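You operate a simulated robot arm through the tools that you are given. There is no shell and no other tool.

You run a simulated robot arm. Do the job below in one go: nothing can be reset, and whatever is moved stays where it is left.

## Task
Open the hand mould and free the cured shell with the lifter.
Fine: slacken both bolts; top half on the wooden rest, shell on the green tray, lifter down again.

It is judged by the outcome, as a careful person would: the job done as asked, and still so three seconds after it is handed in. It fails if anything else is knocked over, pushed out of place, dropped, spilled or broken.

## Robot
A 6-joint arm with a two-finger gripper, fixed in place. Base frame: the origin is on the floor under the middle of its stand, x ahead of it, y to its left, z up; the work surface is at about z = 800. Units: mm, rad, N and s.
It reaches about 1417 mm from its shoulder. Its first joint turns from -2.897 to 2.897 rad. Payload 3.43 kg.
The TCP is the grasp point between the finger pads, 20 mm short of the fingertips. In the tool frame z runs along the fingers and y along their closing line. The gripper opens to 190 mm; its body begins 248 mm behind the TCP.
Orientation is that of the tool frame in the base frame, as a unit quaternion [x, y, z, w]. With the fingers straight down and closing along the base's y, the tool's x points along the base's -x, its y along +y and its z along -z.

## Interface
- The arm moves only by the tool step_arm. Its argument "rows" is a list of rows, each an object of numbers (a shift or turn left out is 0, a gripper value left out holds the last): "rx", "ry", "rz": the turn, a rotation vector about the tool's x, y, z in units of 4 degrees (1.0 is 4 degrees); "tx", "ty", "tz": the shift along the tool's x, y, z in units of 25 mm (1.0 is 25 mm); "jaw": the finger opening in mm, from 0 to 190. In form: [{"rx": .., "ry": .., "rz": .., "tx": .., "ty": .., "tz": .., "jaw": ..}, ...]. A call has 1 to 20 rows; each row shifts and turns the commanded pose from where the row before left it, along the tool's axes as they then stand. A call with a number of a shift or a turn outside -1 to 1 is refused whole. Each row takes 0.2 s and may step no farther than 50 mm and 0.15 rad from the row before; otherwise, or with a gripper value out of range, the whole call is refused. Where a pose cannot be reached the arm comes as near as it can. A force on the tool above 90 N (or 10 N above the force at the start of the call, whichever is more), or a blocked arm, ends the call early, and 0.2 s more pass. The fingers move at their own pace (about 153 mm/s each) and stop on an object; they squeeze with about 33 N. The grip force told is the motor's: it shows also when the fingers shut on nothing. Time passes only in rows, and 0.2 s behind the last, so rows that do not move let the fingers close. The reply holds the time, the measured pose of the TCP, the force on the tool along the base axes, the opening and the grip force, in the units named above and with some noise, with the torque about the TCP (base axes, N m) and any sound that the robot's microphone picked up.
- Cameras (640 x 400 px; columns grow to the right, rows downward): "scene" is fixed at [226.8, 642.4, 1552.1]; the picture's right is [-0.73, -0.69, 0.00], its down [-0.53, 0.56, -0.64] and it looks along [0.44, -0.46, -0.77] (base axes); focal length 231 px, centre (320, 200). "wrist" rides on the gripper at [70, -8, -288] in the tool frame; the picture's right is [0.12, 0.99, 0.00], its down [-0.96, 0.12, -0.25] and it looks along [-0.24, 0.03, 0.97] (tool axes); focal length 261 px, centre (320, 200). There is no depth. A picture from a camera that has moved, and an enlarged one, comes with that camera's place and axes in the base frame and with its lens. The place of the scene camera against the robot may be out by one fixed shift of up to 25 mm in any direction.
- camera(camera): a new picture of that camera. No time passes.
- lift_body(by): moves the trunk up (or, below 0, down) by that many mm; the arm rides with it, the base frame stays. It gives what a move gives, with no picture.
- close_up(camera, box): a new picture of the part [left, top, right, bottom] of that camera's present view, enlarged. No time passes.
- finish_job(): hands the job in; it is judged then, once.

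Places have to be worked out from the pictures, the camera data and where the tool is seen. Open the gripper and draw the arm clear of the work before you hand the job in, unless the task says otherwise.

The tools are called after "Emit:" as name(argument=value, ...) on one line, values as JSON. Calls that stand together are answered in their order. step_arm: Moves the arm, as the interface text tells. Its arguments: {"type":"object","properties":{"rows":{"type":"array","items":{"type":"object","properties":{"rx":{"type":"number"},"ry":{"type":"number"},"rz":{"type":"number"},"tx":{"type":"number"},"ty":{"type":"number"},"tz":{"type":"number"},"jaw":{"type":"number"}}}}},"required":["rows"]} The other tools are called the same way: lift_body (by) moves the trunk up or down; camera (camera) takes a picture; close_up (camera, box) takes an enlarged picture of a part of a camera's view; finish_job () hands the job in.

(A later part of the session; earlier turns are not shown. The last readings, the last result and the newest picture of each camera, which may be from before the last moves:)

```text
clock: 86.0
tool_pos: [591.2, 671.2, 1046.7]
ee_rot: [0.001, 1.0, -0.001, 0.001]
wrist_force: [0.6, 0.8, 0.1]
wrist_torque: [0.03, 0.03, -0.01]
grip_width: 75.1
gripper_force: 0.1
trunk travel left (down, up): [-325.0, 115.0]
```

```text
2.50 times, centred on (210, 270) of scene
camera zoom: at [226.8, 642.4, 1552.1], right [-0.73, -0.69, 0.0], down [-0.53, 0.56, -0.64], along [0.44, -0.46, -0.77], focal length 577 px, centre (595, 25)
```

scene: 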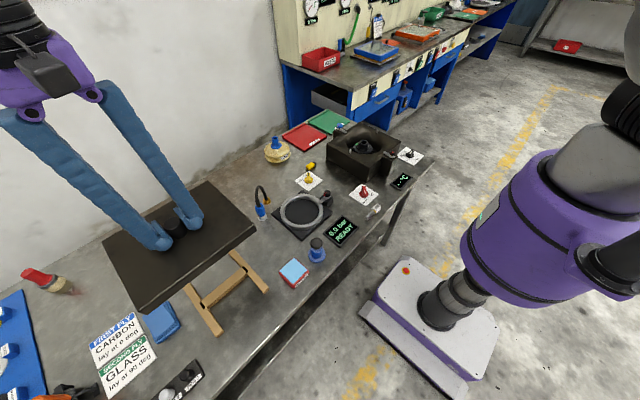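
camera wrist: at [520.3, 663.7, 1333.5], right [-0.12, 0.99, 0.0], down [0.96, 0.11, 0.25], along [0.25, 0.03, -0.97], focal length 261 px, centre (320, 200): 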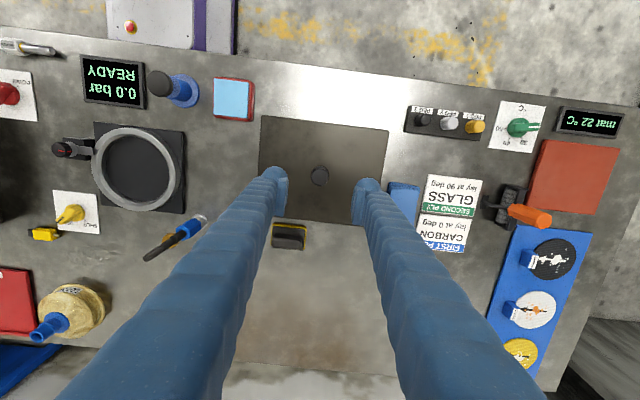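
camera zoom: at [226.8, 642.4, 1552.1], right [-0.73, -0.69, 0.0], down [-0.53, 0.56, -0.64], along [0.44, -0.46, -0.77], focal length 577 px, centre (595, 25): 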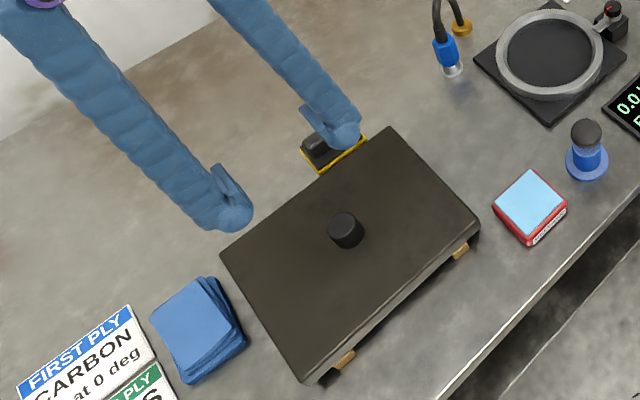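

The top half sits square on the rest, bars visible under its front edge. Now I travel back to the red lifter dial (about (517, 64)), staying high, to measure it and set up the turn from DOWN to UP (about 90° ccw).

Emit:
step_arm(rows=[{"ty": -0.4}, {"ty": -0.8}, {"ty": -1}, {"ty": -1}, {"ty": -1}, {"ty": -1}, {"ty": -1}, {"ty": -1}, {"ty": -1}, {"ty": -1}, {"ty": -1}, {"ty": -1}, {"ty": -1, "tx": 0.3}, {"ty": -1, "tx": 0.3}, {"ty": -1, "tx": 0.3}, {"ty": -1, "tx": 0.3}, {"ty": -1, "tx": 0.3}, {"ty": -1, "tx": 0.3}, {"ty": -1, "tx": 0.3}, {"ty": -1, "tx": 0.3}])

Emit:
step_arm(rows=[{"ty": -1, "tx": 0.3}, {"ty": -1, "tx": 0.2}, {"ty": -1}, {"ty": -1}, {"ty": -0.7}, {"ty": -0.4}, {}])

Emit:
camera(camera="wrist")

Emit:
close_up(camera="wrist", box=[270, 120, 370, 190])

Emit:
close_up(camera="scene", box=[320, 110, 420, 190])

```text
clock: 90.2
tool_pos: [533.9, 191.2, 1050.5]
ee_rot: [0.001, 1.0, -0.001, 0.001]
wrist_force: [0.4, -0.1, -1.6]
wrist_torque: [0.04, -0.05, -0.01]
grip_width: 75.2
gripper_force: 0.0
trunk travel left (down, up): [-325.0, 115.0]
```

```text
clock: 91.8
tool_pos: [518.3, 61.8, 1049.6]
ee_rot: [0.001, 1.0, 0.0, 0.001]
wrist_force: [-0.3, -0.6, -0.3]
wrist_torque: [0.05, 0.0, -0.01]
grip_width: 74.9
gripper_force: 0.0
trunk travel left (down, up): [-325.0, 115.0]
```

```text
taken
camera wrist: at [447.1, 55.0, 1335.3], right [-0.12, 0.99, 0.0], down [0.96, 0.11, 0.25], along [0.25, 0.03, -0.97], focal length 261 px, centre (320, 200)
```

wrist: 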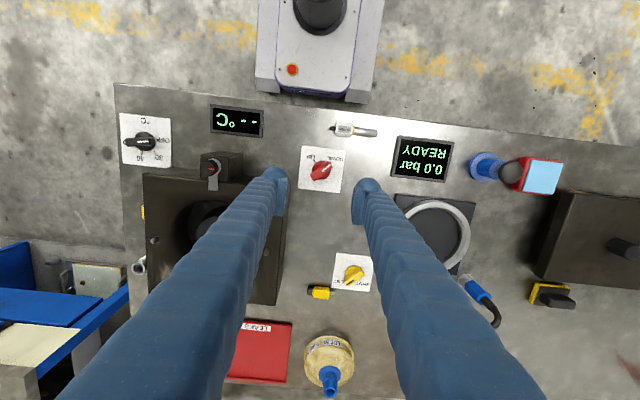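

```text
5.71 times, centred on (320, 155) of wrist
camera zoom: at [447.1, 55.0, 1335.3], right [-0.12, 0.99, 0.0], down [0.96, 0.11, 0.25], along [0.25, 0.03, -0.97], focal length 1489 px, centre (320, 457)
```

zoom: 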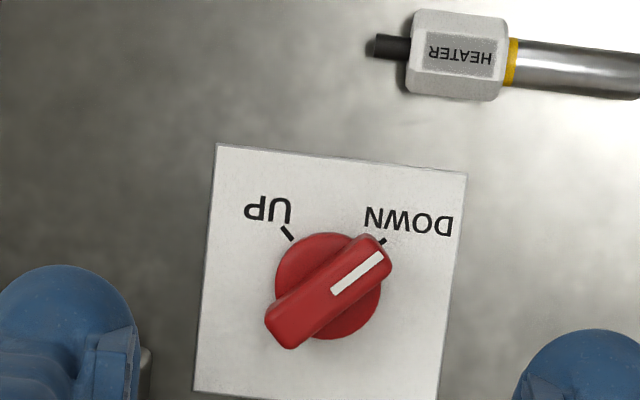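

```text
5.00 times, centred on (370, 150) of scene
camera zoom: at [226.8, 642.4, 1552.1], right [-0.73, -0.69, 0.0], down [-0.53, 0.56, -0.64], along [0.44, -0.46, -0.77], focal length 1155 px, centre (70, 450)
```

zoom: 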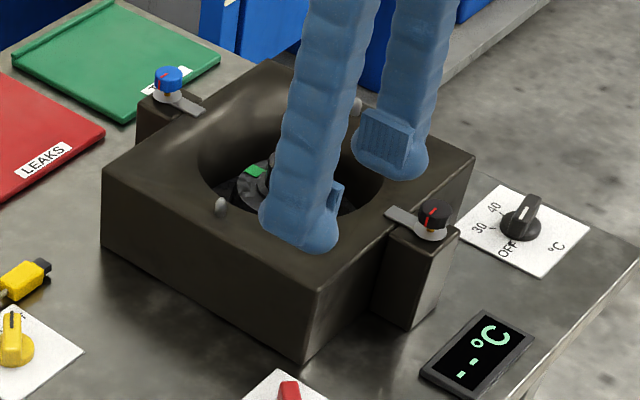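

The dial is centred at about (517, 66); the pointer sits at 135° (DOWN) and UP is at 225° in the base frame, so 90° ccw. I turn the hand 45° cw to pinch the bar, with a 12 mm offset toward its tail for clearance from the mould, and go down part way.

Emit:
step_arm(rows=[{"tx": -0.29, "ty": -0.18, "jaw": 48}, {"rz": 1}, {"rz": 1}, {"rz": 1}, {"rz": 1}, {"rz": 1}, {"rz": 1}, {"rz": 1}, {"rz": 1}, {"rz": 1}, {"rz": 1}, {"rz": 1}, {"rz": 0.25}, {"tz": 1}, {"tz": 1}, {"tz": 1}, {"tz": 1}, {"tz": 1}, {"tz": 1}, {}])

Emit:
close_up(camera="wrist", box=[260, 140, 380, 230])

Emit:
close_up(camera="scene", box=[330, 150, 400, 215])

```text
clock: 96.0
tool_pos: [527.0, 57.6, 901.1]
ee_rot: [0.384, 0.923, 0.001, 0.002]
wrist_force: [-0.3, 0.3, 0.1]
wrist_torque: [-0.01, 0.02, 0.0]
grip_width: 48.2
gripper_force: 0.1
trunk travel left (down, up): [-325.0, 115.0]
```

```text
4.44 times, centred on (320, 185) of wrist
camera zoom: at [470.6, 102.4, 1187.3], right [0.62, 0.79, 0.0], down [0.76, -0.6, 0.25], along [0.2, -0.15, -0.97], focal length 1158 px, centre (320, 267)
```

zoom: 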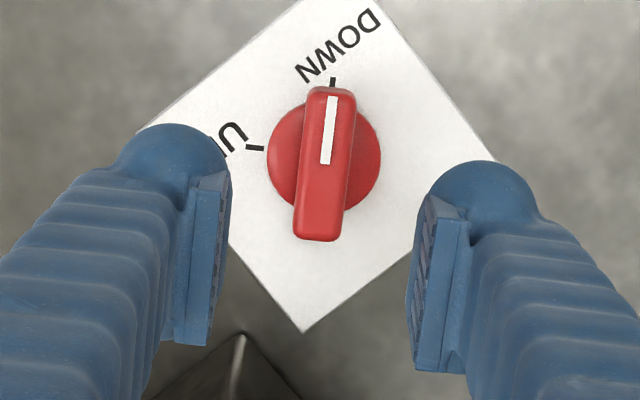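

```text
6.15 times, centred on (365, 182) of scene
camera zoom: at [226.8, 642.4, 1552.1], right [-0.73, -0.69, 0.0], down [-0.53, 0.56, -0.64], along [0.44, -0.46, -0.77], focal length 1421 px, centre (43, 308)
```

zoom: 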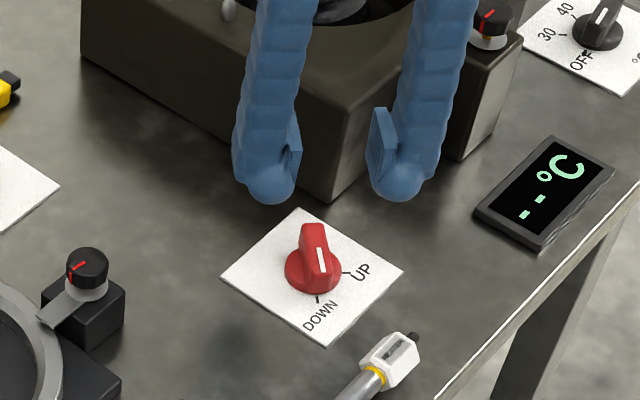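

Aligned: the bar lies along the tool's x with the dial centre 12 mm off as planned. I go down to z≈842 and look at the height relation.

Emit:
step_arm(rows=[{"tz": 1}, {"tz": 1}, {"tz": 0.36}, {}])

Emit:
close_up(camera="wrist", box=[260, 120, 380, 220])

Emit:
close_up(camera="scene", box=[340, 165, 390, 215])

```text
clock: 97.0
tool_pos: [528.6, 57.2, 840.2]
ee_rot: [0.384, 0.923, 0.001, 0.001]
wrist_force: [-0.3, -0.2, 0.3]
wrist_torque: [0.01, -0.03, 0.0]
grip_width: 48.2
gripper_force: 0.1
trunk travel left (down, up): [-325.0, 115.0]
```

```text
4.00 times, centred on (320, 170) of wrist
camera zoom: at [471.1, 101.7, 1127.5], right [0.62, 0.79, 0.0], down [0.76, -0.6, 0.25], along [0.2, -0.15, -0.97], focal length 1043 px, centre (320, 320)
```

zoom: 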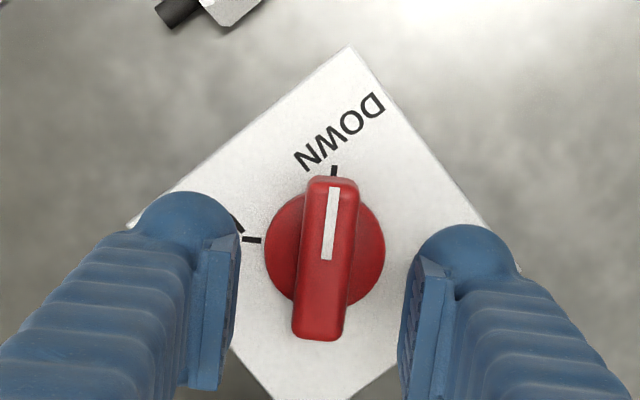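

```text
8.00 times, centred on (365, 190) of scene
camera zoom: at [226.8, 642.4, 1552.1], right [-0.73, -0.69, 0.0], down [-0.53, 0.56, -0.64], along [0.44, -0.46, -0.77], focal length 1848 px, centre (-40, 280)
```

zoom: 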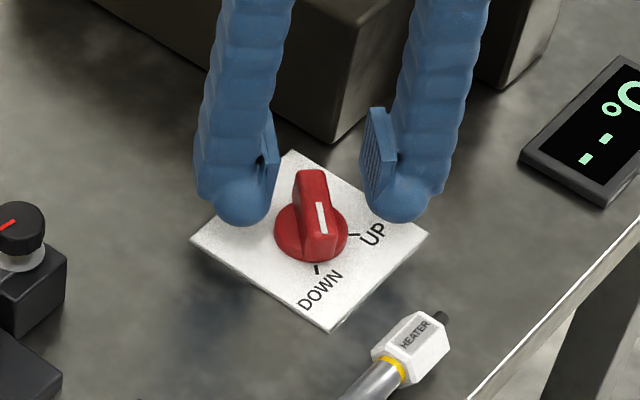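

The bar stands about 25-30 mm above the plate. I lower another 7 mm, checking the force, then close on it.

Emit:
step_arm(rows=[{"tz": 0.14}, {"tz": 0.14}, {}])

Emit:
step_arm(rows=[{"jaw": 25}, {"jaw": 5}, {}, {}])

Emit:
close_up(camera="wrist", box=[260, 120, 380, 220])

Emit:
close_up(camera="scene", box=[340, 165, 390, 215])

```text
clock: 97.8
tool_pos: [528.0, 57.5, 832.9]
ee_rot: [0.384, 0.923, 0.0, 0.0]
wrist_force: [-0.4, -0.1, 0.6]
wrist_torque: [-0.02, 0.0, -0.04]
grip_width: 48.3
gripper_force: 0.0
trunk travel left (down, up): [-325.0, 115.0]
```

```text
clock: 98.8
tool_pos: [526.6, 57.6, 832.5]
ee_rot: [0.383, 0.924, 0.0, 0.001]
wrist_force: [-6.2, -8.6, -4.5]
wrist_torque: [-0.04, 0.08, 0.12]
grip_width: 15.1
gripper_force: 44.8
trunk travel left (down, up): [-325.0, 115.0]
```

```text
4.00 times, centred on (320, 170) of wrist
camera zoom: at [471.3, 102.5, 1119.4], right [0.62, 0.79, 0.0], down [0.76, -0.6, 0.25], along [0.19, -0.15, -0.97], focal length 1043 px, centre (320, 320)
```

zoom: 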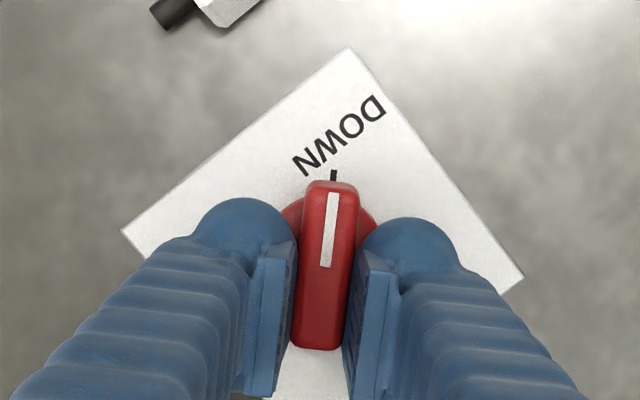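

```text
8.00 times, centred on (365, 190) of scene
camera zoom: at [226.8, 642.4, 1552.1], right [-0.73, -0.69, 0.0], down [-0.53, 0.56, -0.64], along [0.44, -0.46, -0.77], focal length 1848 px, centre (-40, 280)
```

zoom: 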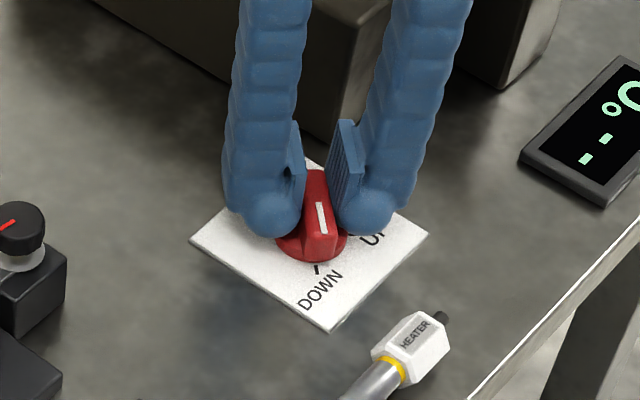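

Pinched at 15 mm with low force. I begin turning ccw, 20° first.

Emit:
step_arm(rows=[{"rz": -1, "ty": 0.034}, {"rz": -1, "ty": 0.034}, {"rz": -1, "ty": 0.034}, {"rz": -1, "ty": 0.034}, {"rz": -1, "ty": 0.034}, {}])

Emit:
close_up(camera="wrist", box=[260, 120, 380, 220])

```text
clock: 100.2
tool_pos: [525.9, 60.7, 832.7]
ee_rot: [0.217, 0.976, -0.001, -0.001]
wrist_force: [-30.0, -40.2, -16.1]
wrist_torque: [-0.38, 0.12, -1.61]
grip_width: 21.7
gripper_force: 44.8
trunk travel left (down, up): [-325.0, 115.0]
```

```text
4.00 times, centred on (320, 170) of wrist
camera zoom: at [459.9, 83.0, 1120.1], right [0.31, 0.95, 0.0], down [0.92, -0.3, 0.24], along [0.23, -0.08, -0.97], focal length 1043 px, centre (320, 320)
```

zoom: 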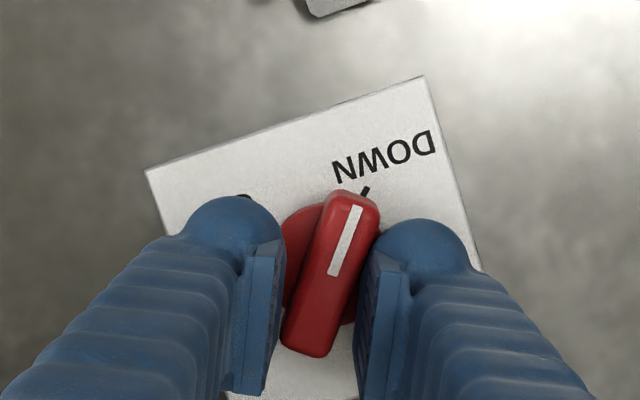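

The dial resisted (about 1.6 N m, jaw forced to 21.7 mm) and the pointer hardly moved. I wait briefly to see whether it creeps round or is truly stuck.

Emit:
step_arm(rows=[{}, {}, {}, {}])

Emit:
close_up(camera="wrist", box=[260, 120, 380, 220])

Emit:
close_up(camera="scene", box=[340, 165, 390, 215])

```text
clock: 101.2
tool_pos: [526.1, 60.2, 833.5]
ee_rot: [0.218, 0.976, -0.001, -0.002]
wrist_force: [-28.9, -45.1, -22.2]
wrist_torque: [-0.3, 0.21, -1.47]
grip_width: 21.8
gripper_force: 45.1
trunk travel left (down, up): [-325.0, 115.0]
```

```text
4.00 times, centred on (320, 170) of wrist
camera zoom: at [460.1, 82.9, 1120.2], right [0.31, 0.95, 0.0], down [0.92, -0.3, 0.24], along [0.23, -0.08, -0.97], focal length 1043 px, centre (320, 320)
```

zoom: 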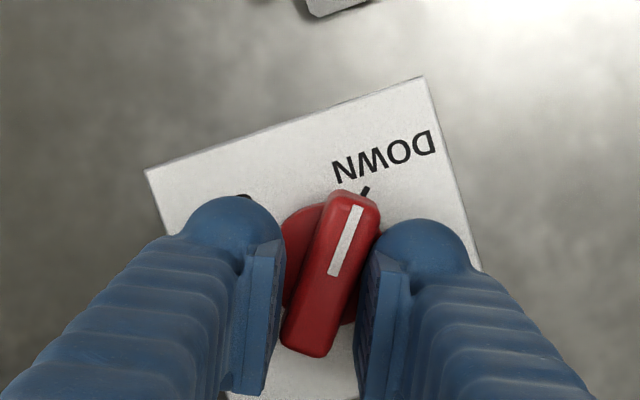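

```text
8.00 times, centred on (365, 190) of scene
camera zoom: at [226.8, 642.4, 1552.1], right [-0.73, -0.69, 0.0], down [-0.53, 0.56, -0.64], along [0.44, -0.46, -0.77], focal length 1848 px, centre (-40, 280)
```

zoom: 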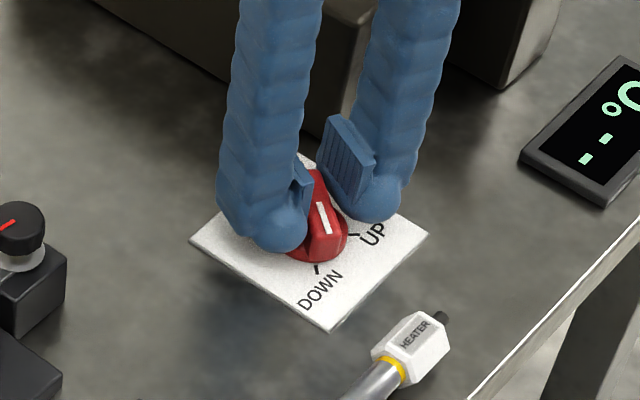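

The dial will not go ccw: 135° and 225° are the two ends of a 270° dial that runs clockwise through the far side (DOWN at one stop, UP at the other), and I was pushing on the DOWN stop. I turn back to release the load, open, and re-centre on the dial axis.

Emit:
step_arm(rows=[{"rz": 1, "ty": -0.034}, {"rz": 1, "ty": -0.034}, {"rz": 1, "ty": -0.034}, {"rz": 1, "ty": -0.034}, {"rz": 1, "ty": -0.034}, {"jaw": 36}, {}, {}])

Emit:
step_arm(rows=[{"tx": 0.25}, {"tx": 0.25}, {}])

Emit:
close_up(camera="wrist", box=[260, 140, 380, 240])

```text
clock: 103.0
tool_pos: [529.3, 58.8, 833.4]
ee_rot: [0.383, 0.924, 0.0, 0.001]
wrist_force: [0.4, 0.6, -0.9]
wrist_torque: [-0.02, 0.0, 0.03]
grip_width: 35.8
gripper_force: 0.0
trunk travel left (down, up): [-325.0, 115.0]
```

```text
clock: 103.8
tool_pos: [518.5, 66.2, 833.9]
ee_rot: [0.383, 0.924, 0.0, 0.001]
wrist_force: [-0.7, 0.9, -0.2]
wrist_torque: [0.0, 0.0, 0.0]
grip_width: 35.9
gripper_force: 0.1
trunk travel left (down, up): [-325.0, 115.0]
```

```text
4.00 times, centred on (320, 190) of wrist
camera zoom: at [461.9, 111.8, 1120.7], right [0.62, 0.79, 0.0], down [0.76, -0.6, 0.25], along [0.2, -0.15, -0.97], focal length 1043 px, centre (320, 240)
```

zoom: 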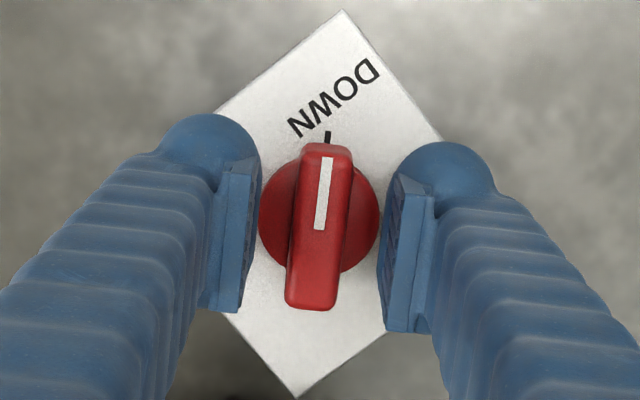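

Centred on the dial. I close and turn clockwise, first 24°, to see if it moves freely.

Emit:
step_arm(rows=[{"jaw": 20}, {"jaw": 5}, {}, {}, {"rz": 1}, {"rz": 1}, {"rz": 1}, {"rz": 1}, {"rz": 1}, {"rz": 1}, {}])

Emit:
close_up(camera="wrist", box=[260, 140, 380, 240])

```text
clock: 106.2
tool_pos: [519.4, 67.5, 834.1]
ee_rot: [0.568, 0.823, 0.001, 0.002]
wrist_force: [-3.3, -6.4, 35.6]
wrist_torque: [-0.12, 0.04, 0.05]
grip_width: 15.2
gripper_force: 44.8
trunk travel left (down, up): [-325.0, 115.0]
```

```text
4.00 times, centred on (320, 190) of wrist
camera zoom: at [484.8, 130.8, 1120.4], right [0.89, 0.46, 0.0], down [0.45, -0.86, 0.25], along [0.12, -0.22, -0.97], focal length 1043 px, centre (320, 240)
```

zoom: 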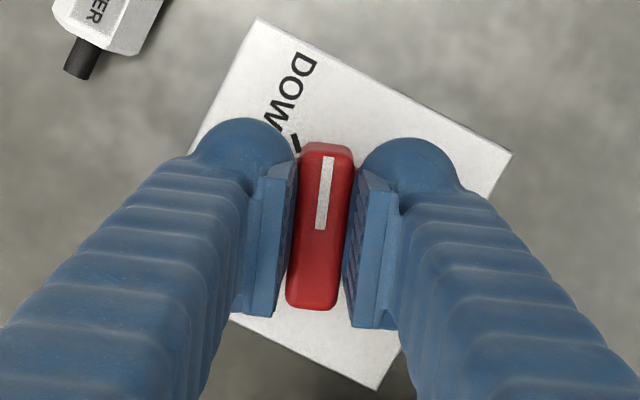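

It turns freely clockwise. I raise 2 mm to relieve the fingertip contact and continue the stroke.

Emit:
step_arm(rows=[{"tz": -0.08}, {"rz": 1}, {"rz": 1}, {"rz": 1}, {"rz": 1}, {"rz": 1}, {"rz": 1}, {}])

Emit:
step_arm(rows=[{"rz": 1}, {"rz": 1}, {"rz": 1}, {"rz": 1}, {"rz": 1}, {"rz": 1}, {}])

Emit:
close_up(camera="wrist", box=[260, 140, 380, 240])

Emit:
camera(camera="scene")

```text
clock: 108.0
tool_pos: [519.9, 66.9, 835.0]
ee_rot: [0.726, 0.688, -0.001, 0.001]
wrist_force: [-2.8, -4.7, -33.9]
wrist_torque: [-0.05, 0.0, 0.07]
grip_width: 15.3
gripper_force: 45.0
trunk travel left (down, up): [-325.0, 115.0]
```

```text
clock: 109.6
tool_pos: [521.3, 67.4, 834.2]
ee_rot: [0.854, 0.521, 0.001, 0.001]
wrist_force: [11.2, -28.2, -1.0]
wrist_torque: [-0.3, -0.03, 0.14]
grip_width: 14.9
gripper_force: 45.2
trunk travel left (down, up): [-325.0, 115.0]
```

```text
4.00 times, centred on (320, 190) of wrist
camera zoom: at [544.0, 134.3, 1122.0], right [0.94, -0.35, 0.0], down [-0.34, -0.91, 0.25], along [-0.08, -0.23, -0.97], focal length 1043 px, centre (320, 240)
```

zoom: 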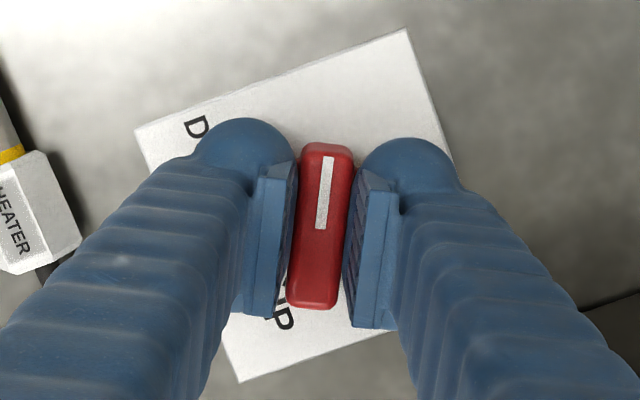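

```text
taken
```

scene: 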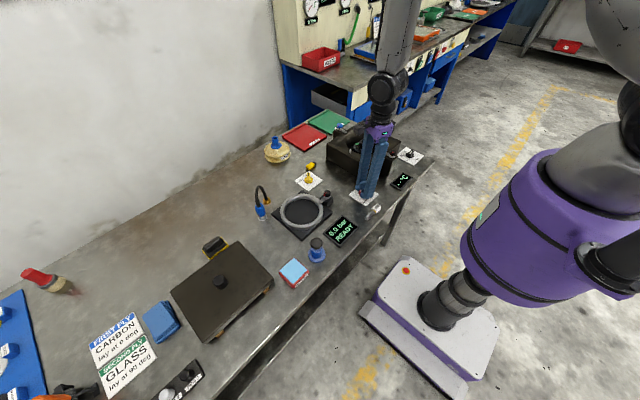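

118 mm... the hand is now at −117° with no wrist limit met and low forces. I keep turning, watching the gap between the finger and the mould corner.

Emit:
step_arm(rows=[{"rz": 1, "tx": 0.0}, {"rz": 1}, {"rz": 1}, {"rz": 1}, {"rz": 1}, {}])

Emit:
camera(camera="wrist")

Emit:
close_up(camera="scene", box=[330, 130, 410, 215])

```text
clock: 111.0
tool_pos: [520.8, 67.3, 834.8]
ee_rot: [0.931, 0.366, 0.002, 0.0]
wrist_force: [27.0, -28.2, -7.0]
wrist_torque: [-0.04, -0.38, 0.1]
grip_width: 15.0
gripper_force: 44.8
trunk travel left (down, up): [-325.0, 115.0]
```

```text
taken
camera wrist: at [566.0, 121.5, 1122.1], right [0.76, -0.65, 0.0], down [-0.63, -0.74, 0.24], along [-0.16, -0.19, -0.97], focal length 261 px, centre (320, 200)
```

wrist: 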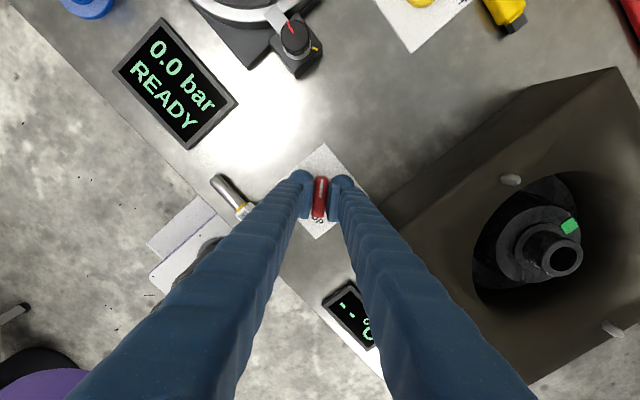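

```text
4.71 times, centred on (370, 172) of scene
camera zoom: at [226.8, 642.4, 1552.1], right [-0.73, -0.69, 0.0], down [-0.53, 0.56, -0.64], along [0.44, -0.46, -0.77], focal length 1087 px, centre (85, 329)
```

zoom: 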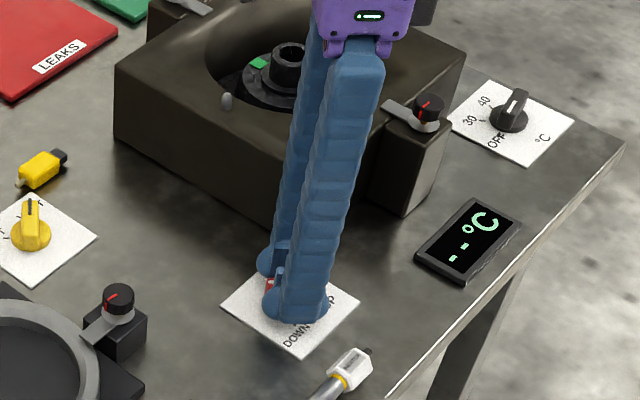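

Side force grew to about 39 N from a 2 mm centring error along the tool's y; I correct that and continue past the corner direction, with roughly 20 mm of gap visible.

Emit:
step_arm(rows=[{"ty": 0.09}, {"rz": 1}, {"rz": 1}, {"rz": 1}, {}])

Emit:
close_up(camera="wrist", box=[280, 150, 420, 250])

```text
clock: 112.2
tool_pos: [521.3, 65.2, 835.8]
ee_rot: [0.964, 0.266, 0.002, 0.001]
wrist_force: [22.3, 21.2, 10.1]
wrist_torque: [0.14, -0.09, -0.01]
grip_width: 15.0
gripper_force: 44.5
trunk travel left (down, up): [-325.0, 115.0]
```

```text
4.00 times, centred on (350, 200) of wrist
camera zoom: at [576.5, 110.9, 1122.0], right [0.61, -0.79, 0.0], down [-0.77, -0.59, 0.25], along [-0.19, -0.15, -0.97], focal length 1043 px, centre (200, 200)
```

zoom: 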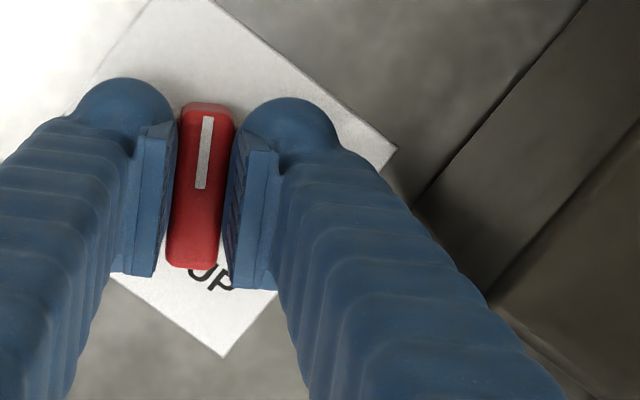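

The gap at the corner is about 13 mm and stays clear. I continue clockwise in small groups.

Emit:
step_arm(rows=[{"tx": 0.05, "rz": 0.5}, {"rz": 1}, {"rz": 1}, {"rz": 1}, {"rz": 1}, {}])

Emit:
step_arm(rows=[{"rz": 1}, {"rz": 1}, {"rz": 1}, {"rz": 1}, {}])

Emit:
close_up(camera="wrist", box=[260, 150, 420, 250])

Emit:
close_up(camera="scene", box=[320, 110, 410, 215])

```text
clock: 113.6
tool_pos: [521.8, 65.4, 835.5]
ee_rot: [0.994, 0.112, 0.001, 0.001]
wrist_force: [14.6, 7.6, 12.8]
wrist_torque: [0.04, 0.13, 0.01]
grip_width: 14.8
gripper_force: 44.6
trunk travel left (down, up): [-325.0, 115.0]
```

```text
clock: 114.8
tool_pos: [522.2, 65.7, 835.9]
ee_rot: [1.0, -0.028, -0.002, 0.003]
wrist_force: [0.4, -3.0, 2.3]
wrist_torque: [-0.01, 0.0, 0.04]
grip_width: 14.9
gripper_force: 45.3
trunk travel left (down, up): [-325.0, 115.0]
```

```text
4.00 times, centred on (340, 200) of wrist
camera zoom: at [593.6, 72.5, 1121.4], right [0.06, -1.0, 0.01], down [-0.97, -0.06, 0.25], along [-0.25, -0.02, -0.97], focal length 1043 px, centre (240, 200)
```

zoom: 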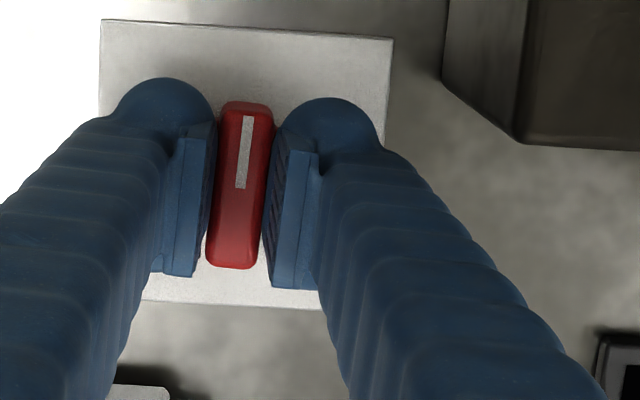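

```text
3.81 times, centred on (365, 162) of scene
camera zoom: at [226.8, 642.4, 1552.1], right [-0.73, -0.69, 0.0], down [-0.53, 0.56, -0.64], along [0.44, -0.46, -0.77], focal length 880 px, centre (149, 343)
```

zoom: 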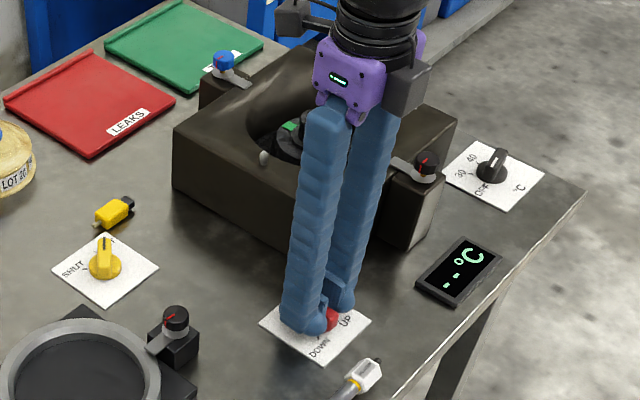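

138° turned so far (pointer about straight away from me), no wrist limit yet. I carry on clockwise in groups, checking readings.

Emit:
step_arm(rows=[{"rz": 1}, {"rz": 1}, {"rz": 1}, {"rz": 1}, {"rz": 1}, {"rz": 1}, {"rz": 1}, {"rz": 1}, {}])

Emit:
step_arm(rows=[{"rz": 1}, {"rz": 1}, {"rz": 1}, {"rz": 1}, {"rz": 1}, {"rz": 1}, {}])

Emit:
close_up(camera="wrist", box=[260, 150, 420, 250])

Emit:
close_up(camera="scene", box=[320, 110, 410, 215])

```text
clock: 116.8
tool_pos: [523.8, 63.5, 838.4]
ee_rot: [0.953, -0.302, -0.004, 0.004]
wrist_force: [-35.2, -45.4, -34.7]
wrist_torque: [-0.23, 0.18, 0.18]
grip_width: 15.3
gripper_force: 45.1
out of reach, approached as far as the arm can: row 7
trunk travel left (down, up): [-325.0, 115.0]
```

```text
clock: 118.4
tool_pos: [522.1, 63.8, 840.0]
ee_rot: [0.87, -0.493, -0.004, 0.004]
wrist_force: [-42.1, -49.6, -0.8]
wrist_torque: [-0.19, 0.58, 0.1]
grip_width: 15.1
gripper_force: 45.2
trunk travel left (down, up): [-325.0, 115.0]
```

```text
4.00 times, centred on (340, 200) of wrist
camera zoom: at [566.8, 9.7, 1125.9], right [-0.79, -0.61, 0.01], down [-0.59, 0.77, 0.25], along [-0.16, 0.19, -0.97], focal length 1043 px, centre (240, 200)
```

zoom: 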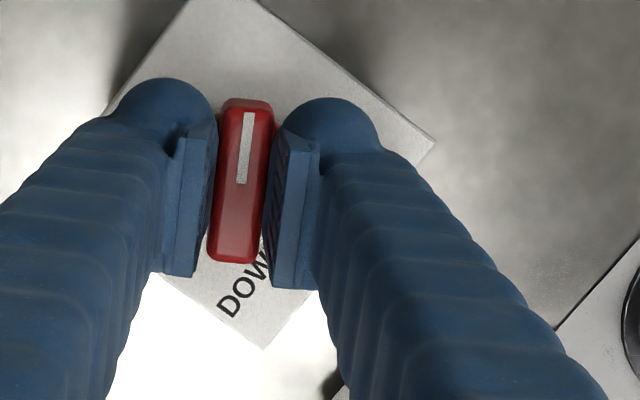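

```text
3.81 times, centred on (365, 162) of scene
camera zoom: at [226.8, 642.4, 1552.1], right [-0.73, -0.69, 0.0], down [-0.53, 0.56, -0.64], along [0.44, -0.46, -0.77], focal length 880 px, centre (149, 343)
```

zoom: 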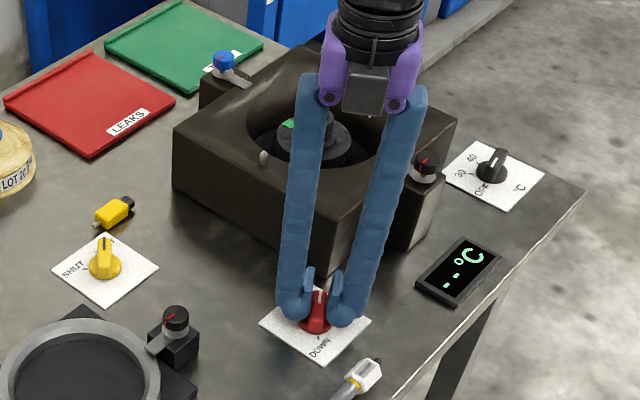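

194° turned; the side force built up again (about 60 N along tool y), so I shift to relieve it and go on in smaller groups.

Emit:
step_arm(rows=[{"ty": 0.07, "tx": 0.03}, {"ty": 0.06}, {}])

Emit:
step_arm(rows=[{"rz": 1}, {"rz": 1}, {"rz": 1}, {"rz": 1}, {}])

```text
clock: 119.2
tool_pos: [520.7, 63.8, 839.4]
ee_rot: [0.87, -0.493, -0.005, 0.003]
wrist_force: [-34.6, -27.8, -5.6]
wrist_torque: [-0.16, 0.43, 0.07]
grip_width: 14.9
gripper_force: 45.0
trunk travel left (down, up): [-325.0, 115.0]
```

```text
clock: 120.4
tool_pos: [521.2, 63.4, 840.6]
ee_rot: [0.793, -0.609, -0.003, 0.005]
wrist_force: [-39.8, -22.3, -6.1]
wrist_torque: [-0.32, 0.38, 0.07]
grip_width: 14.5
gripper_force: 44.9
trunk travel left (down, up): [-325.0, 115.0]
```

Emit:
step_arm(rows=[{"ty": 0.1}, {"rz": 1}, {"rz": 1}, {"rz": 1}, {"rz": 1}, {"rz": 1}, {}])

Emit:
close_up(camera="wrist", box=[260, 150, 420, 250])

```text
clock: 122.0
tool_pos: [520.6, 64.7, 843.8]
ee_rot: [-0.694, 0.72, 0.002, -0.001]
wrist_force: [-41.4, 9.0, 64.0]
wrist_torque: [-0.24, 0.91, 0.04]
grip_width: 11.9
gripper_force: 45.0
out of reach, approached as far as the arm can: row 1, 5
trunk travel left (down, up): [-325.0, 115.0]
```

```text
4.00 times, centred on (340, 200) of wrist
camera zoom: at [526.6, -6.0, 1130.4], right [-1.0, -0.08, 0.0], down [-0.08, 0.97, 0.25], along [-0.02, 0.25, -0.97], focal length 1043 px, centre (240, 200)
```

zoom: 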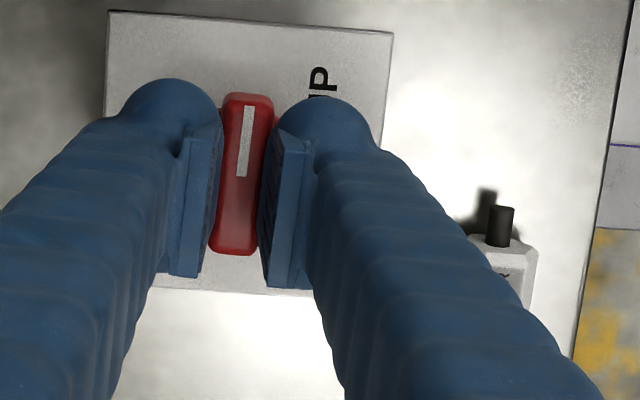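

The arm is near a reach limit at this wrist angle and the pads are riding up the bar, so I release here (227° turned), rise clear of the mould, and unwind the wrist by 180° for a fresh grip.

Emit:
step_arm(rows=[{"jaw": 40}, {}, {"tz": -0.5}, {"tz": -1}, {"tz": -1}, {"tz": -1}, {"tz": -1}, {}])

Emit:
close_up(camera="wrist", box=[240, 120, 400, 230])

Emit:
step_arm(rows=[{"rz": -1}, {"rz": -1}, {"rz": -1}, {"rz": -1}, {"rz": -1}, {"rz": -1}, {"rz": -1}, {"rz": -1}, {"rz": -1}, {"rz": -1}, {"rz": -1}, {"rz": -1}, {"rz": -1}, {"rz": -1}, {"rz": -1}, {"rz": -1}, {"rz": -1}, {"rz": -1}, {"rz": -1}, {"rz": -1}])

Emit:
step_arm(rows=[{"rz": -1}, {"rz": -1}, {"rz": -1}, {"rz": -1}, {"rz": -1}, {"rz": -1}, {"rz": -1}, {"rz": -1}, {"rz": -1}, {"rz": -1}, {"rz": -1}, {"rz": -1}, {"rz": -1}, {"rz": -1}, {"rz": -1}, {"rz": -1}, {"rz": -1}, {"rz": -1}, {"rz": -1}, {"rz": -1}])

```text
clock: 123.8
tool_pos: [504.0, 61.4, 922.6]
ee_rot: [-0.693, 0.72, -0.01, -0.004]
wrist_force: [-0.4, -0.3, -1.2]
wrist_torque: [-0.03, 0.07, 0.01]
grip_width: 40.0
gripper_force: 0.1
out of reach, approached as far as the arm can: row 4, 5, 6, 7
trunk travel left (down, up): [-325.0, 115.0]
```

```text
3.64 times, centred on (320, 175) of wrist
camera zoom: at [507.3, -3.8, 1210.4], right [-1.0, -0.08, -0.01], down [-0.08, 0.97, 0.23], along [-0.01, 0.23, -0.97], focal length 948 px, centre (320, 291)
```

zoom: 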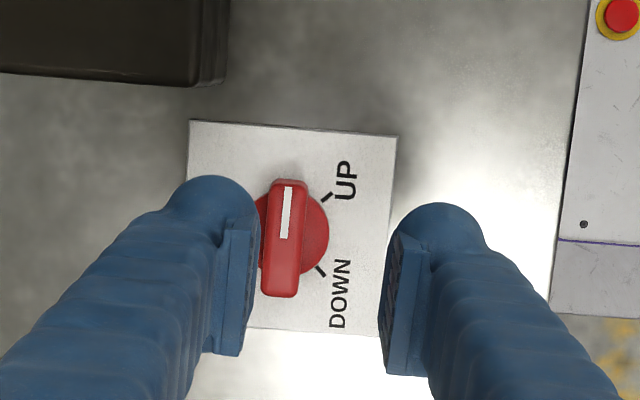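

```text
clock: 128.0
tool_pos: [487.0, 57.4, 903.6]
ee_rot: [0.994, -0.105, -0.001, 0.003]
wrist_force: [0.2, 0.1, -0.7]
wrist_torque: [0.04, 0.0, -0.02]
grip_width: 40.1
gripper_force: 0.1
out of reach, approached as far as the arm can: row 1, 2, 3, 4
trunk travel left (down, up): [-325.0, 115.0]
```

```text
clock: 132.2
tool_pos: [487.6, 54.8, 902.8]
ee_rot: [0.83, 0.558, -0.002, 0.002]
wrist_force: [-1.0, -0.8, 0.1]
wrist_torque: [0.02, -0.04, 0.01]
grip_width: 40.1
gripper_force: 0.1
trunk travel left (down, up): [-325.0, 115.0]
```

The pointer is at about −90°, 45° short of UP. The hand drifted a bit from the limit; I finish unwinding, rise, and re-centre above the dial.

Emit:
step_arm(rows=[{"tz": -0.7}, {"tz": -0.6}, {"rz": -1}, {"rz": -1}, {"rz": -1}, {"rz": -1}, {"rz": -1}, {"ty": 0.62, "tx": 0.23}, {"ty": 0.62, "tx": 0.23}, {}])

Emit:
close_up(camera="wrist", box=[240, 120, 400, 230])

Emit:
close_up(camera="scene", box=[320, 110, 410, 215])

```text
clock: 134.4
tool_pos: [497.6, 62.2, 911.2]
ee_rot: [0.72, 0.694, -0.003, 0.006]
wrist_force: [0.4, 0.2, 0.5]
wrist_torque: [0.03, -0.01, -0.02]
grip_width: 40.2
gripper_force: 0.1
out of reach, approached as far as the arm can: row 1, 2, 3, 4, 8, 9
trunk travel left (down, up): [-325.0, 115.0]
```

```text
3.64 times, centred on (320, 175) of wrist
camera zoom: at [489.5, 136.7, 1197.0], right [1.0, 0.08, 0.0], down [0.08, -0.96, 0.26], along [0.03, -0.26, -0.97], focal length 948 px, centre (320, 291)
```

zoom: 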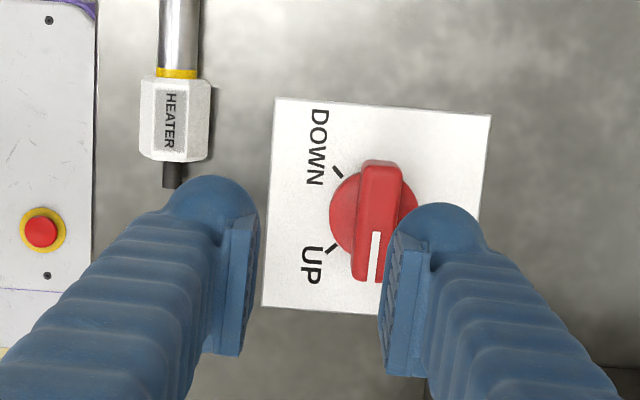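

```text
3.81 times, centred on (365, 162) of scene
camera zoom: at [226.8, 642.4, 1552.1], right [-0.73, -0.69, 0.0], down [-0.53, 0.56, -0.64], along [0.44, -0.46, -0.77], focal length 880 px, centre (149, 343)
```

zoom: 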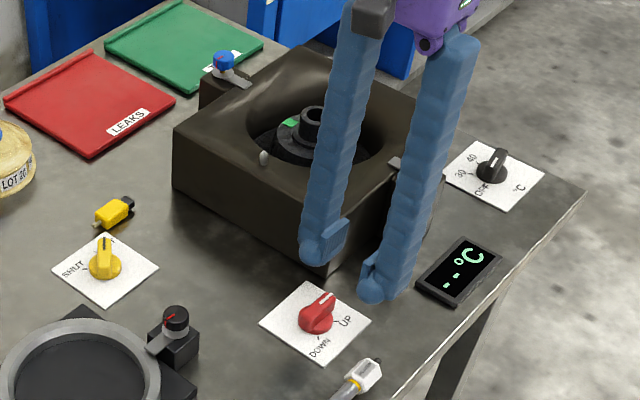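

The arm reports reach trouble even here, so its posture may have changed; I look at the whole scene before moving on.

Emit:
camera(camera="scene")

Emit:
step_arm(rows=[{"tz": -0.3}, {}])

```text
taken
```

scene: 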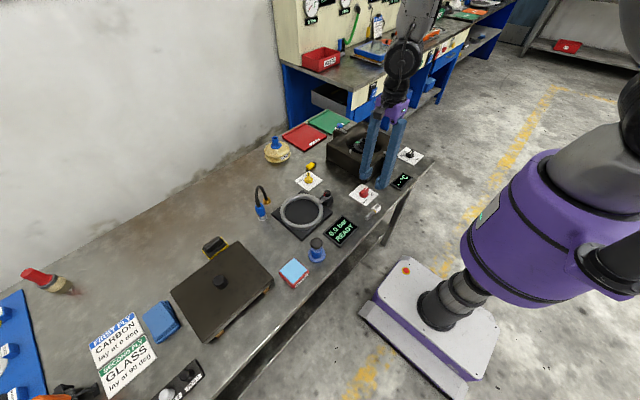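

```text
clock: 135.0
tool_pos: [491.1, 61.1, 912.8]
ee_rot: [0.721, 0.693, -0.004, 0.005]
wrist_force: [-0.4, 0.7, 0.0]
wrist_torque: [-0.04, -0.02, -0.01]
grip_width: 40.2
gripper_force: 0.1
out of reach, approached as far as the arm can: row 1
trunk travel left (down, up): [-325.0, 115.0]
```

Rotating back toward the hand's neutral angle should free the joint that is at its limit; I unwind in steps and watch the reach messages.

Emit:
step_arm(rows=[{"rz": -1}, {"rz": -1}, {"rz": -1}, {"rz": -1}, {"rz": -1}, {"rz": -1}, {"rz": -1}, {"rz": -1}, {"rz": -1}, {"rz": -1}, {"rz": -1}, {"rz": -1}, {}])

Emit:
step_arm(rows=[{"tz": -0.5}, {}])

```text
clock: 137.8
tool_pos: [485.4, 62.1, 906.0]
ee_rot: [0.376, 0.927, -0.003, 0.0]
wrist_force: [0.5, -0.6, 0.8]
wrist_torque: [0.01, 0.0, -0.03]
grip_width: 40.0
gripper_force: 0.0
out of reach, approached as far as the arm can: row 1, 2
trunk travel left (down, up): [-325.0, 115.0]
```

```text
clock: 138.4
tool_pos: [483.4, 61.3, 915.9]
ee_rot: [0.376, 0.927, -0.004, 0.002]
wrist_force: [-0.5, 0.7, 0.1]
wrist_torque: [0.0, 0.02, 0.0]
grip_width: 39.9
gripper_force: 0.1
out of reach, approached as far as the arm can: row 1
trunk travel left (down, up): [-325.0, 115.0]
```

I test whether a forward move is free from here.

Emit:
step_arm(rows=[{"tx": -0.58, "ty": 0.55}, {"tx": -0.29, "ty": 0.28}, {}])

Emit:
camera(camera="scene")

Emit:
camera(camera="wrist")

```text
clock: 139.2
tool_pos: [500.8, 59.9, 905.4]
ee_rot: [0.376, 0.927, -0.006, 0.004]
wrist_force: [-1.1, 0.1, -0.2]
wrist_torque: [0.0, 0.01, 0.01]
grip_width: 40.1
gripper_force: 0.0
out of reach, approached as far as the arm can: row 1, 2
trunk travel left (down, up): [-325.0, 115.0]
```

```text
taken
```

scene: 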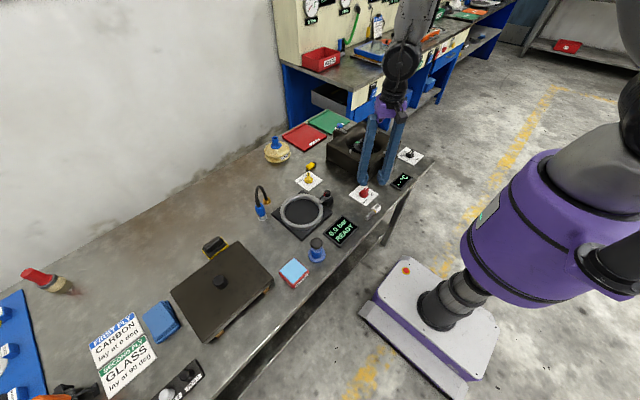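

```text
taken
camera wrist: at [443.5, 106.9, 1191.5], right [0.61, 0.8, -0.01], down [0.77, -0.58, 0.26], along [0.2, -0.16, -0.97], focal length 261 px, centre (320, 200)
```

wrist: 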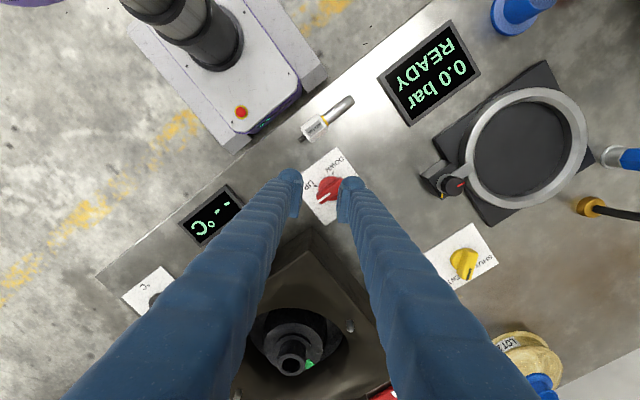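

Moves up or forward are blocked along one surface: near the robot the forearm hangs vertical, so the long turn seems to have spun the forearm-roll joint off its normal branch. I first bring the hand to its neutral angle, then tilt the tool tip toward the robot a little to pull the wrist back to its usual posture.

Emit:
step_arm(rows=[{"rz": -1}, {"rz": -1}, {"rz": -1}, {"rz": -1}, {"rz": -1}, {"rz": -1}, {"rz": -1}, {"rz": -1}, {"rz": -1}, {"rz": -1}, {"rz": -1}, {}])

Emit:
step_arm(rows=[{"ry": 1}, {"ry": 1}, {"ry": 1}, {}])

Emit:
camera(camera="scene")

```text
clock: 141.8
tool_pos: [479.8, 59.9, 934.9]
ee_rot: [0.003, 1.0, -0.009, 0.002]
wrist_force: [0.5, 0.2, 0.1]
wrist_torque: [0.01, -0.01, 0.0]
grip_width: 40.0
gripper_force: 0.0
out of reach, approached as far as the arm can: row 1, 2, 10, 11
trunk travel left (down, up): [-325.0, 115.0]
```

```text
clock: 142.8
tool_pos: [471.9, 55.6, 925.3]
ee_rot: [0.002, 1.0, -0.022, -0.023]
wrist_force: [-0.5, -0.3, -0.2]
wrist_torque: [0.01, 0.0, -0.02]
grip_width: 40.0
gripper_force: 0.1
out of reach, approached as far as the arm can: row 1, 2, 3
trunk travel left (down, up): [-325.0, 115.0]
```

```text
taken
```

scene: 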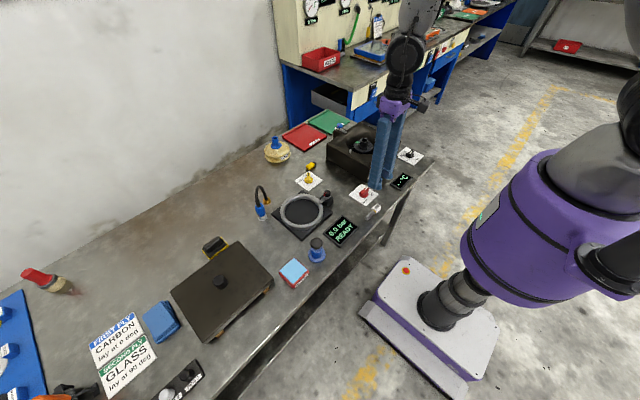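

Only a mixed tilt toward (−x, −y) was followed, which tells me how far the roll joint is off. I tilt the tool that way, where it is free, so the wrist bends and can then be led round to its normal side.

Emit:
step_arm(rows=[{"rx": 0.7, "ry": 0.7}, {"rx": 0.7, "ry": 0.7}, {"rx": 0.7, "ry": 0.7}, {"rx": 0.7, "ry": 0.7}, {"rx": 0.7, "ry": 0.7}, {}])

```text
clock: 144.2
tool_pos: [470.4, 57.4, 924.6]
ee_rot: [0.002, 0.979, -0.143, -0.145]
wrist_force: [0.1, 0.0, -0.2]
wrist_torque: [-0.01, 0.0, 0.0]
grip_width: 39.8
gripper_force: 0.0
trunk travel left (down, up): [-325.0, 115.0]
```

That tilt is fully reachable. Now I lead the tilt round so the tip points only toward the robot (−x).

Emit:
step_arm(rows=[{"rx": -0.7, "ry": 0.3}, {"rx": -0.7, "ry": 0.3}, {"rx": -0.7, "ry": 0.3}, {"rx": -0.7, "ry": 0.3}, {"rx": -0.7, "ry": 0.2}, {"rx": -0.7}, {}])

```text
clock: 145.8
tool_pos: [464.7, 37.9, 914.6]
ee_rot: [0.007, 0.984, -0.108, -0.142]
wrist_force: [-0.2, 0.2, -0.1]
wrist_torque: [0.08, 0.0, -0.02]
grip_width: 40.1
gripper_force: 0.1
out of reach, approached as far as the arm can: row 1, 2, 3, 4, 5, 6
trunk travel left (down, up): [-325.0, 115.0]
```

Leading it that way is blocked (the roll joint is at its stop on that side), so I lead the tilt the other way round: tip toward −y, then toward +x.

Emit:
step_arm(rows=[{"rx": 0.38, "ry": -0.82}, {"rx": 0.38, "ry": -0.82}, {"rx": 0.38, "ry": -0.82}, {"rx": 0.38, "ry": -0.82}, {"rx": 0.38, "ry": -0.82}, {}])

Emit:
step_arm(rows=[{"rx": -0.375, "ry": -0.875}, {"rx": -0.375, "ry": -0.875}, {"rx": -0.375, "ry": -0.875}, {"rx": -0.375, "ry": -0.875}, {}])

```text
clock: 147.2
tool_pos: [464.4, 37.3, 914.6]
ee_rot: [-0.016, 0.986, -0.164, -0.008]
wrist_force: [0.7, 0.3, -0.6]
wrist_torque: [-0.02, 0.03, 0.04]
grip_width: 40.2
gripper_force: 0.0
trunk travel left (down, up): [-325.0, 115.0]
```

```text
clock: 148.4
tool_pos: [477.4, 36.8, 915.1]
ee_rot: [-0.031, 0.987, -0.127, 0.09]
wrist_force: [-0.3, 0.5, -0.4]
wrist_torque: [0.02, 0.04, 0.0]
grip_width: 40.1
gripper_force: 0.0
out of reach, approached as far as the arm can: row 3, 4
trunk travel left (down, up): [-325.0, 115.0]
```

Emit:
step_arm(rows=[{"rx": -0.8}, {"rx": -0.8}, {"rx": -0.8}, {"rx": -0.8}, {}])

Emit:
camera(camera="scene")

Emit:
camera(camera="wrist")

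```text
clock: 149.6
tool_pos: [493.9, 41.5, 914.9]
ee_rot: [-0.042, 0.995, -0.016, 0.086]
wrist_force: [-0.9, -0.2, 0.2]
wrist_torque: [0.05, -0.04, 0.06]
grip_width: 39.8
gripper_force: 0.0
out of reach, approached as far as the arm can: row 1, 2, 3
trunk travel left (down, up): [-325.0, 115.0]
```

```text
taken
```

scene: 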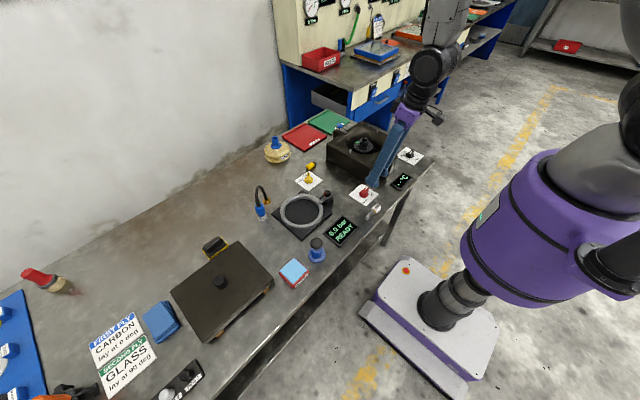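

```text
taken
camera wrist: at [375.9, 35.5, 1185.0], right [-0.2, 0.98, -0.06], down [0.89, 0.2, 0.4], along [0.4, 0.03, -0.91], focal length 261 px, centre (320, 200)
```

wrist: 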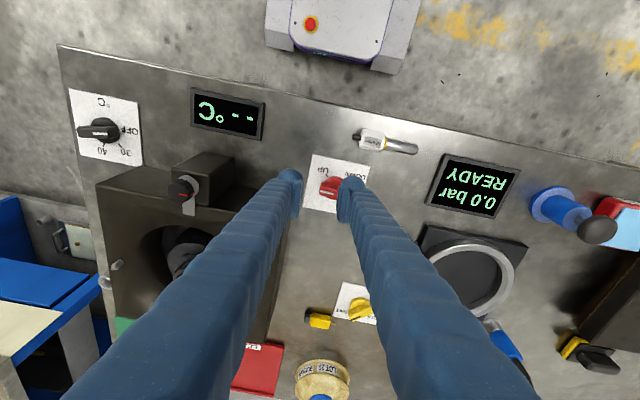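

The last row was reached without complaint, tip now tilted about 10° toward +x. I test an upward move.

Emit:
step_arm(rows=[{"tz": -1}, {"tz": -1}, {}])

```text
clock: 150.4
tool_pos: [493.7, 45.4, 963.7]
ee_rot: [-0.042, 0.995, -0.016, 0.085]
wrist_force: [-0.6, 0.5, -0.5]
wrist_torque: [-0.01, 0.04, 0.01]
grip_width: 40.0
gripper_force: 0.0
out of reach, approached as far as the arm can: row 1
trunk travel left (down, up): [-325.0, 115.0]
```

Going up works again. I rise more and straighten the tool in small steps.

Emit:
step_arm(rows=[{"tz": -1}, {"tz": -1}, {}])

Emit:
step_arm(rows=[{"ry": 0.6, "rx": -0.1}, {"ry": 0.6, "rx": -0.1}, {"ry": 0.6, "rx": -0.1}, {"ry": 0.6, "rx": -0.15}, {"rz": 0.6}, {"rz": 0.6}, {}])

```text
clock: 151.2
tool_pos: [487.3, 45.8, 1013.3]
ee_rot: [-0.041, 0.995, -0.015, 0.086]
wrist_force: [0.4, 0.1, -0.2]
wrist_torque: [0.02, 0.02, 0.04]
grip_width: 40.2
gripper_force: 0.0
out of reach, approached as far as the arm can: row 1
trunk travel left (down, up): [-325.0, 115.0]
```

```text
clock: 152.8
tool_pos: [493.6, 76.6, 1012.5]
ee_rot: [-0.003, 0.998, 0.028, 0.054]
wrist_force: [0.3, -0.4, 0.4]
wrist_torque: [-0.01, 0.01, 0.01]
grip_width: 40.0
gripper_force: 0.0
out of reach, approached as far as the arm can: row 2, 3, 4
trunk travel left (down, up): [-325.0, 115.0]
```

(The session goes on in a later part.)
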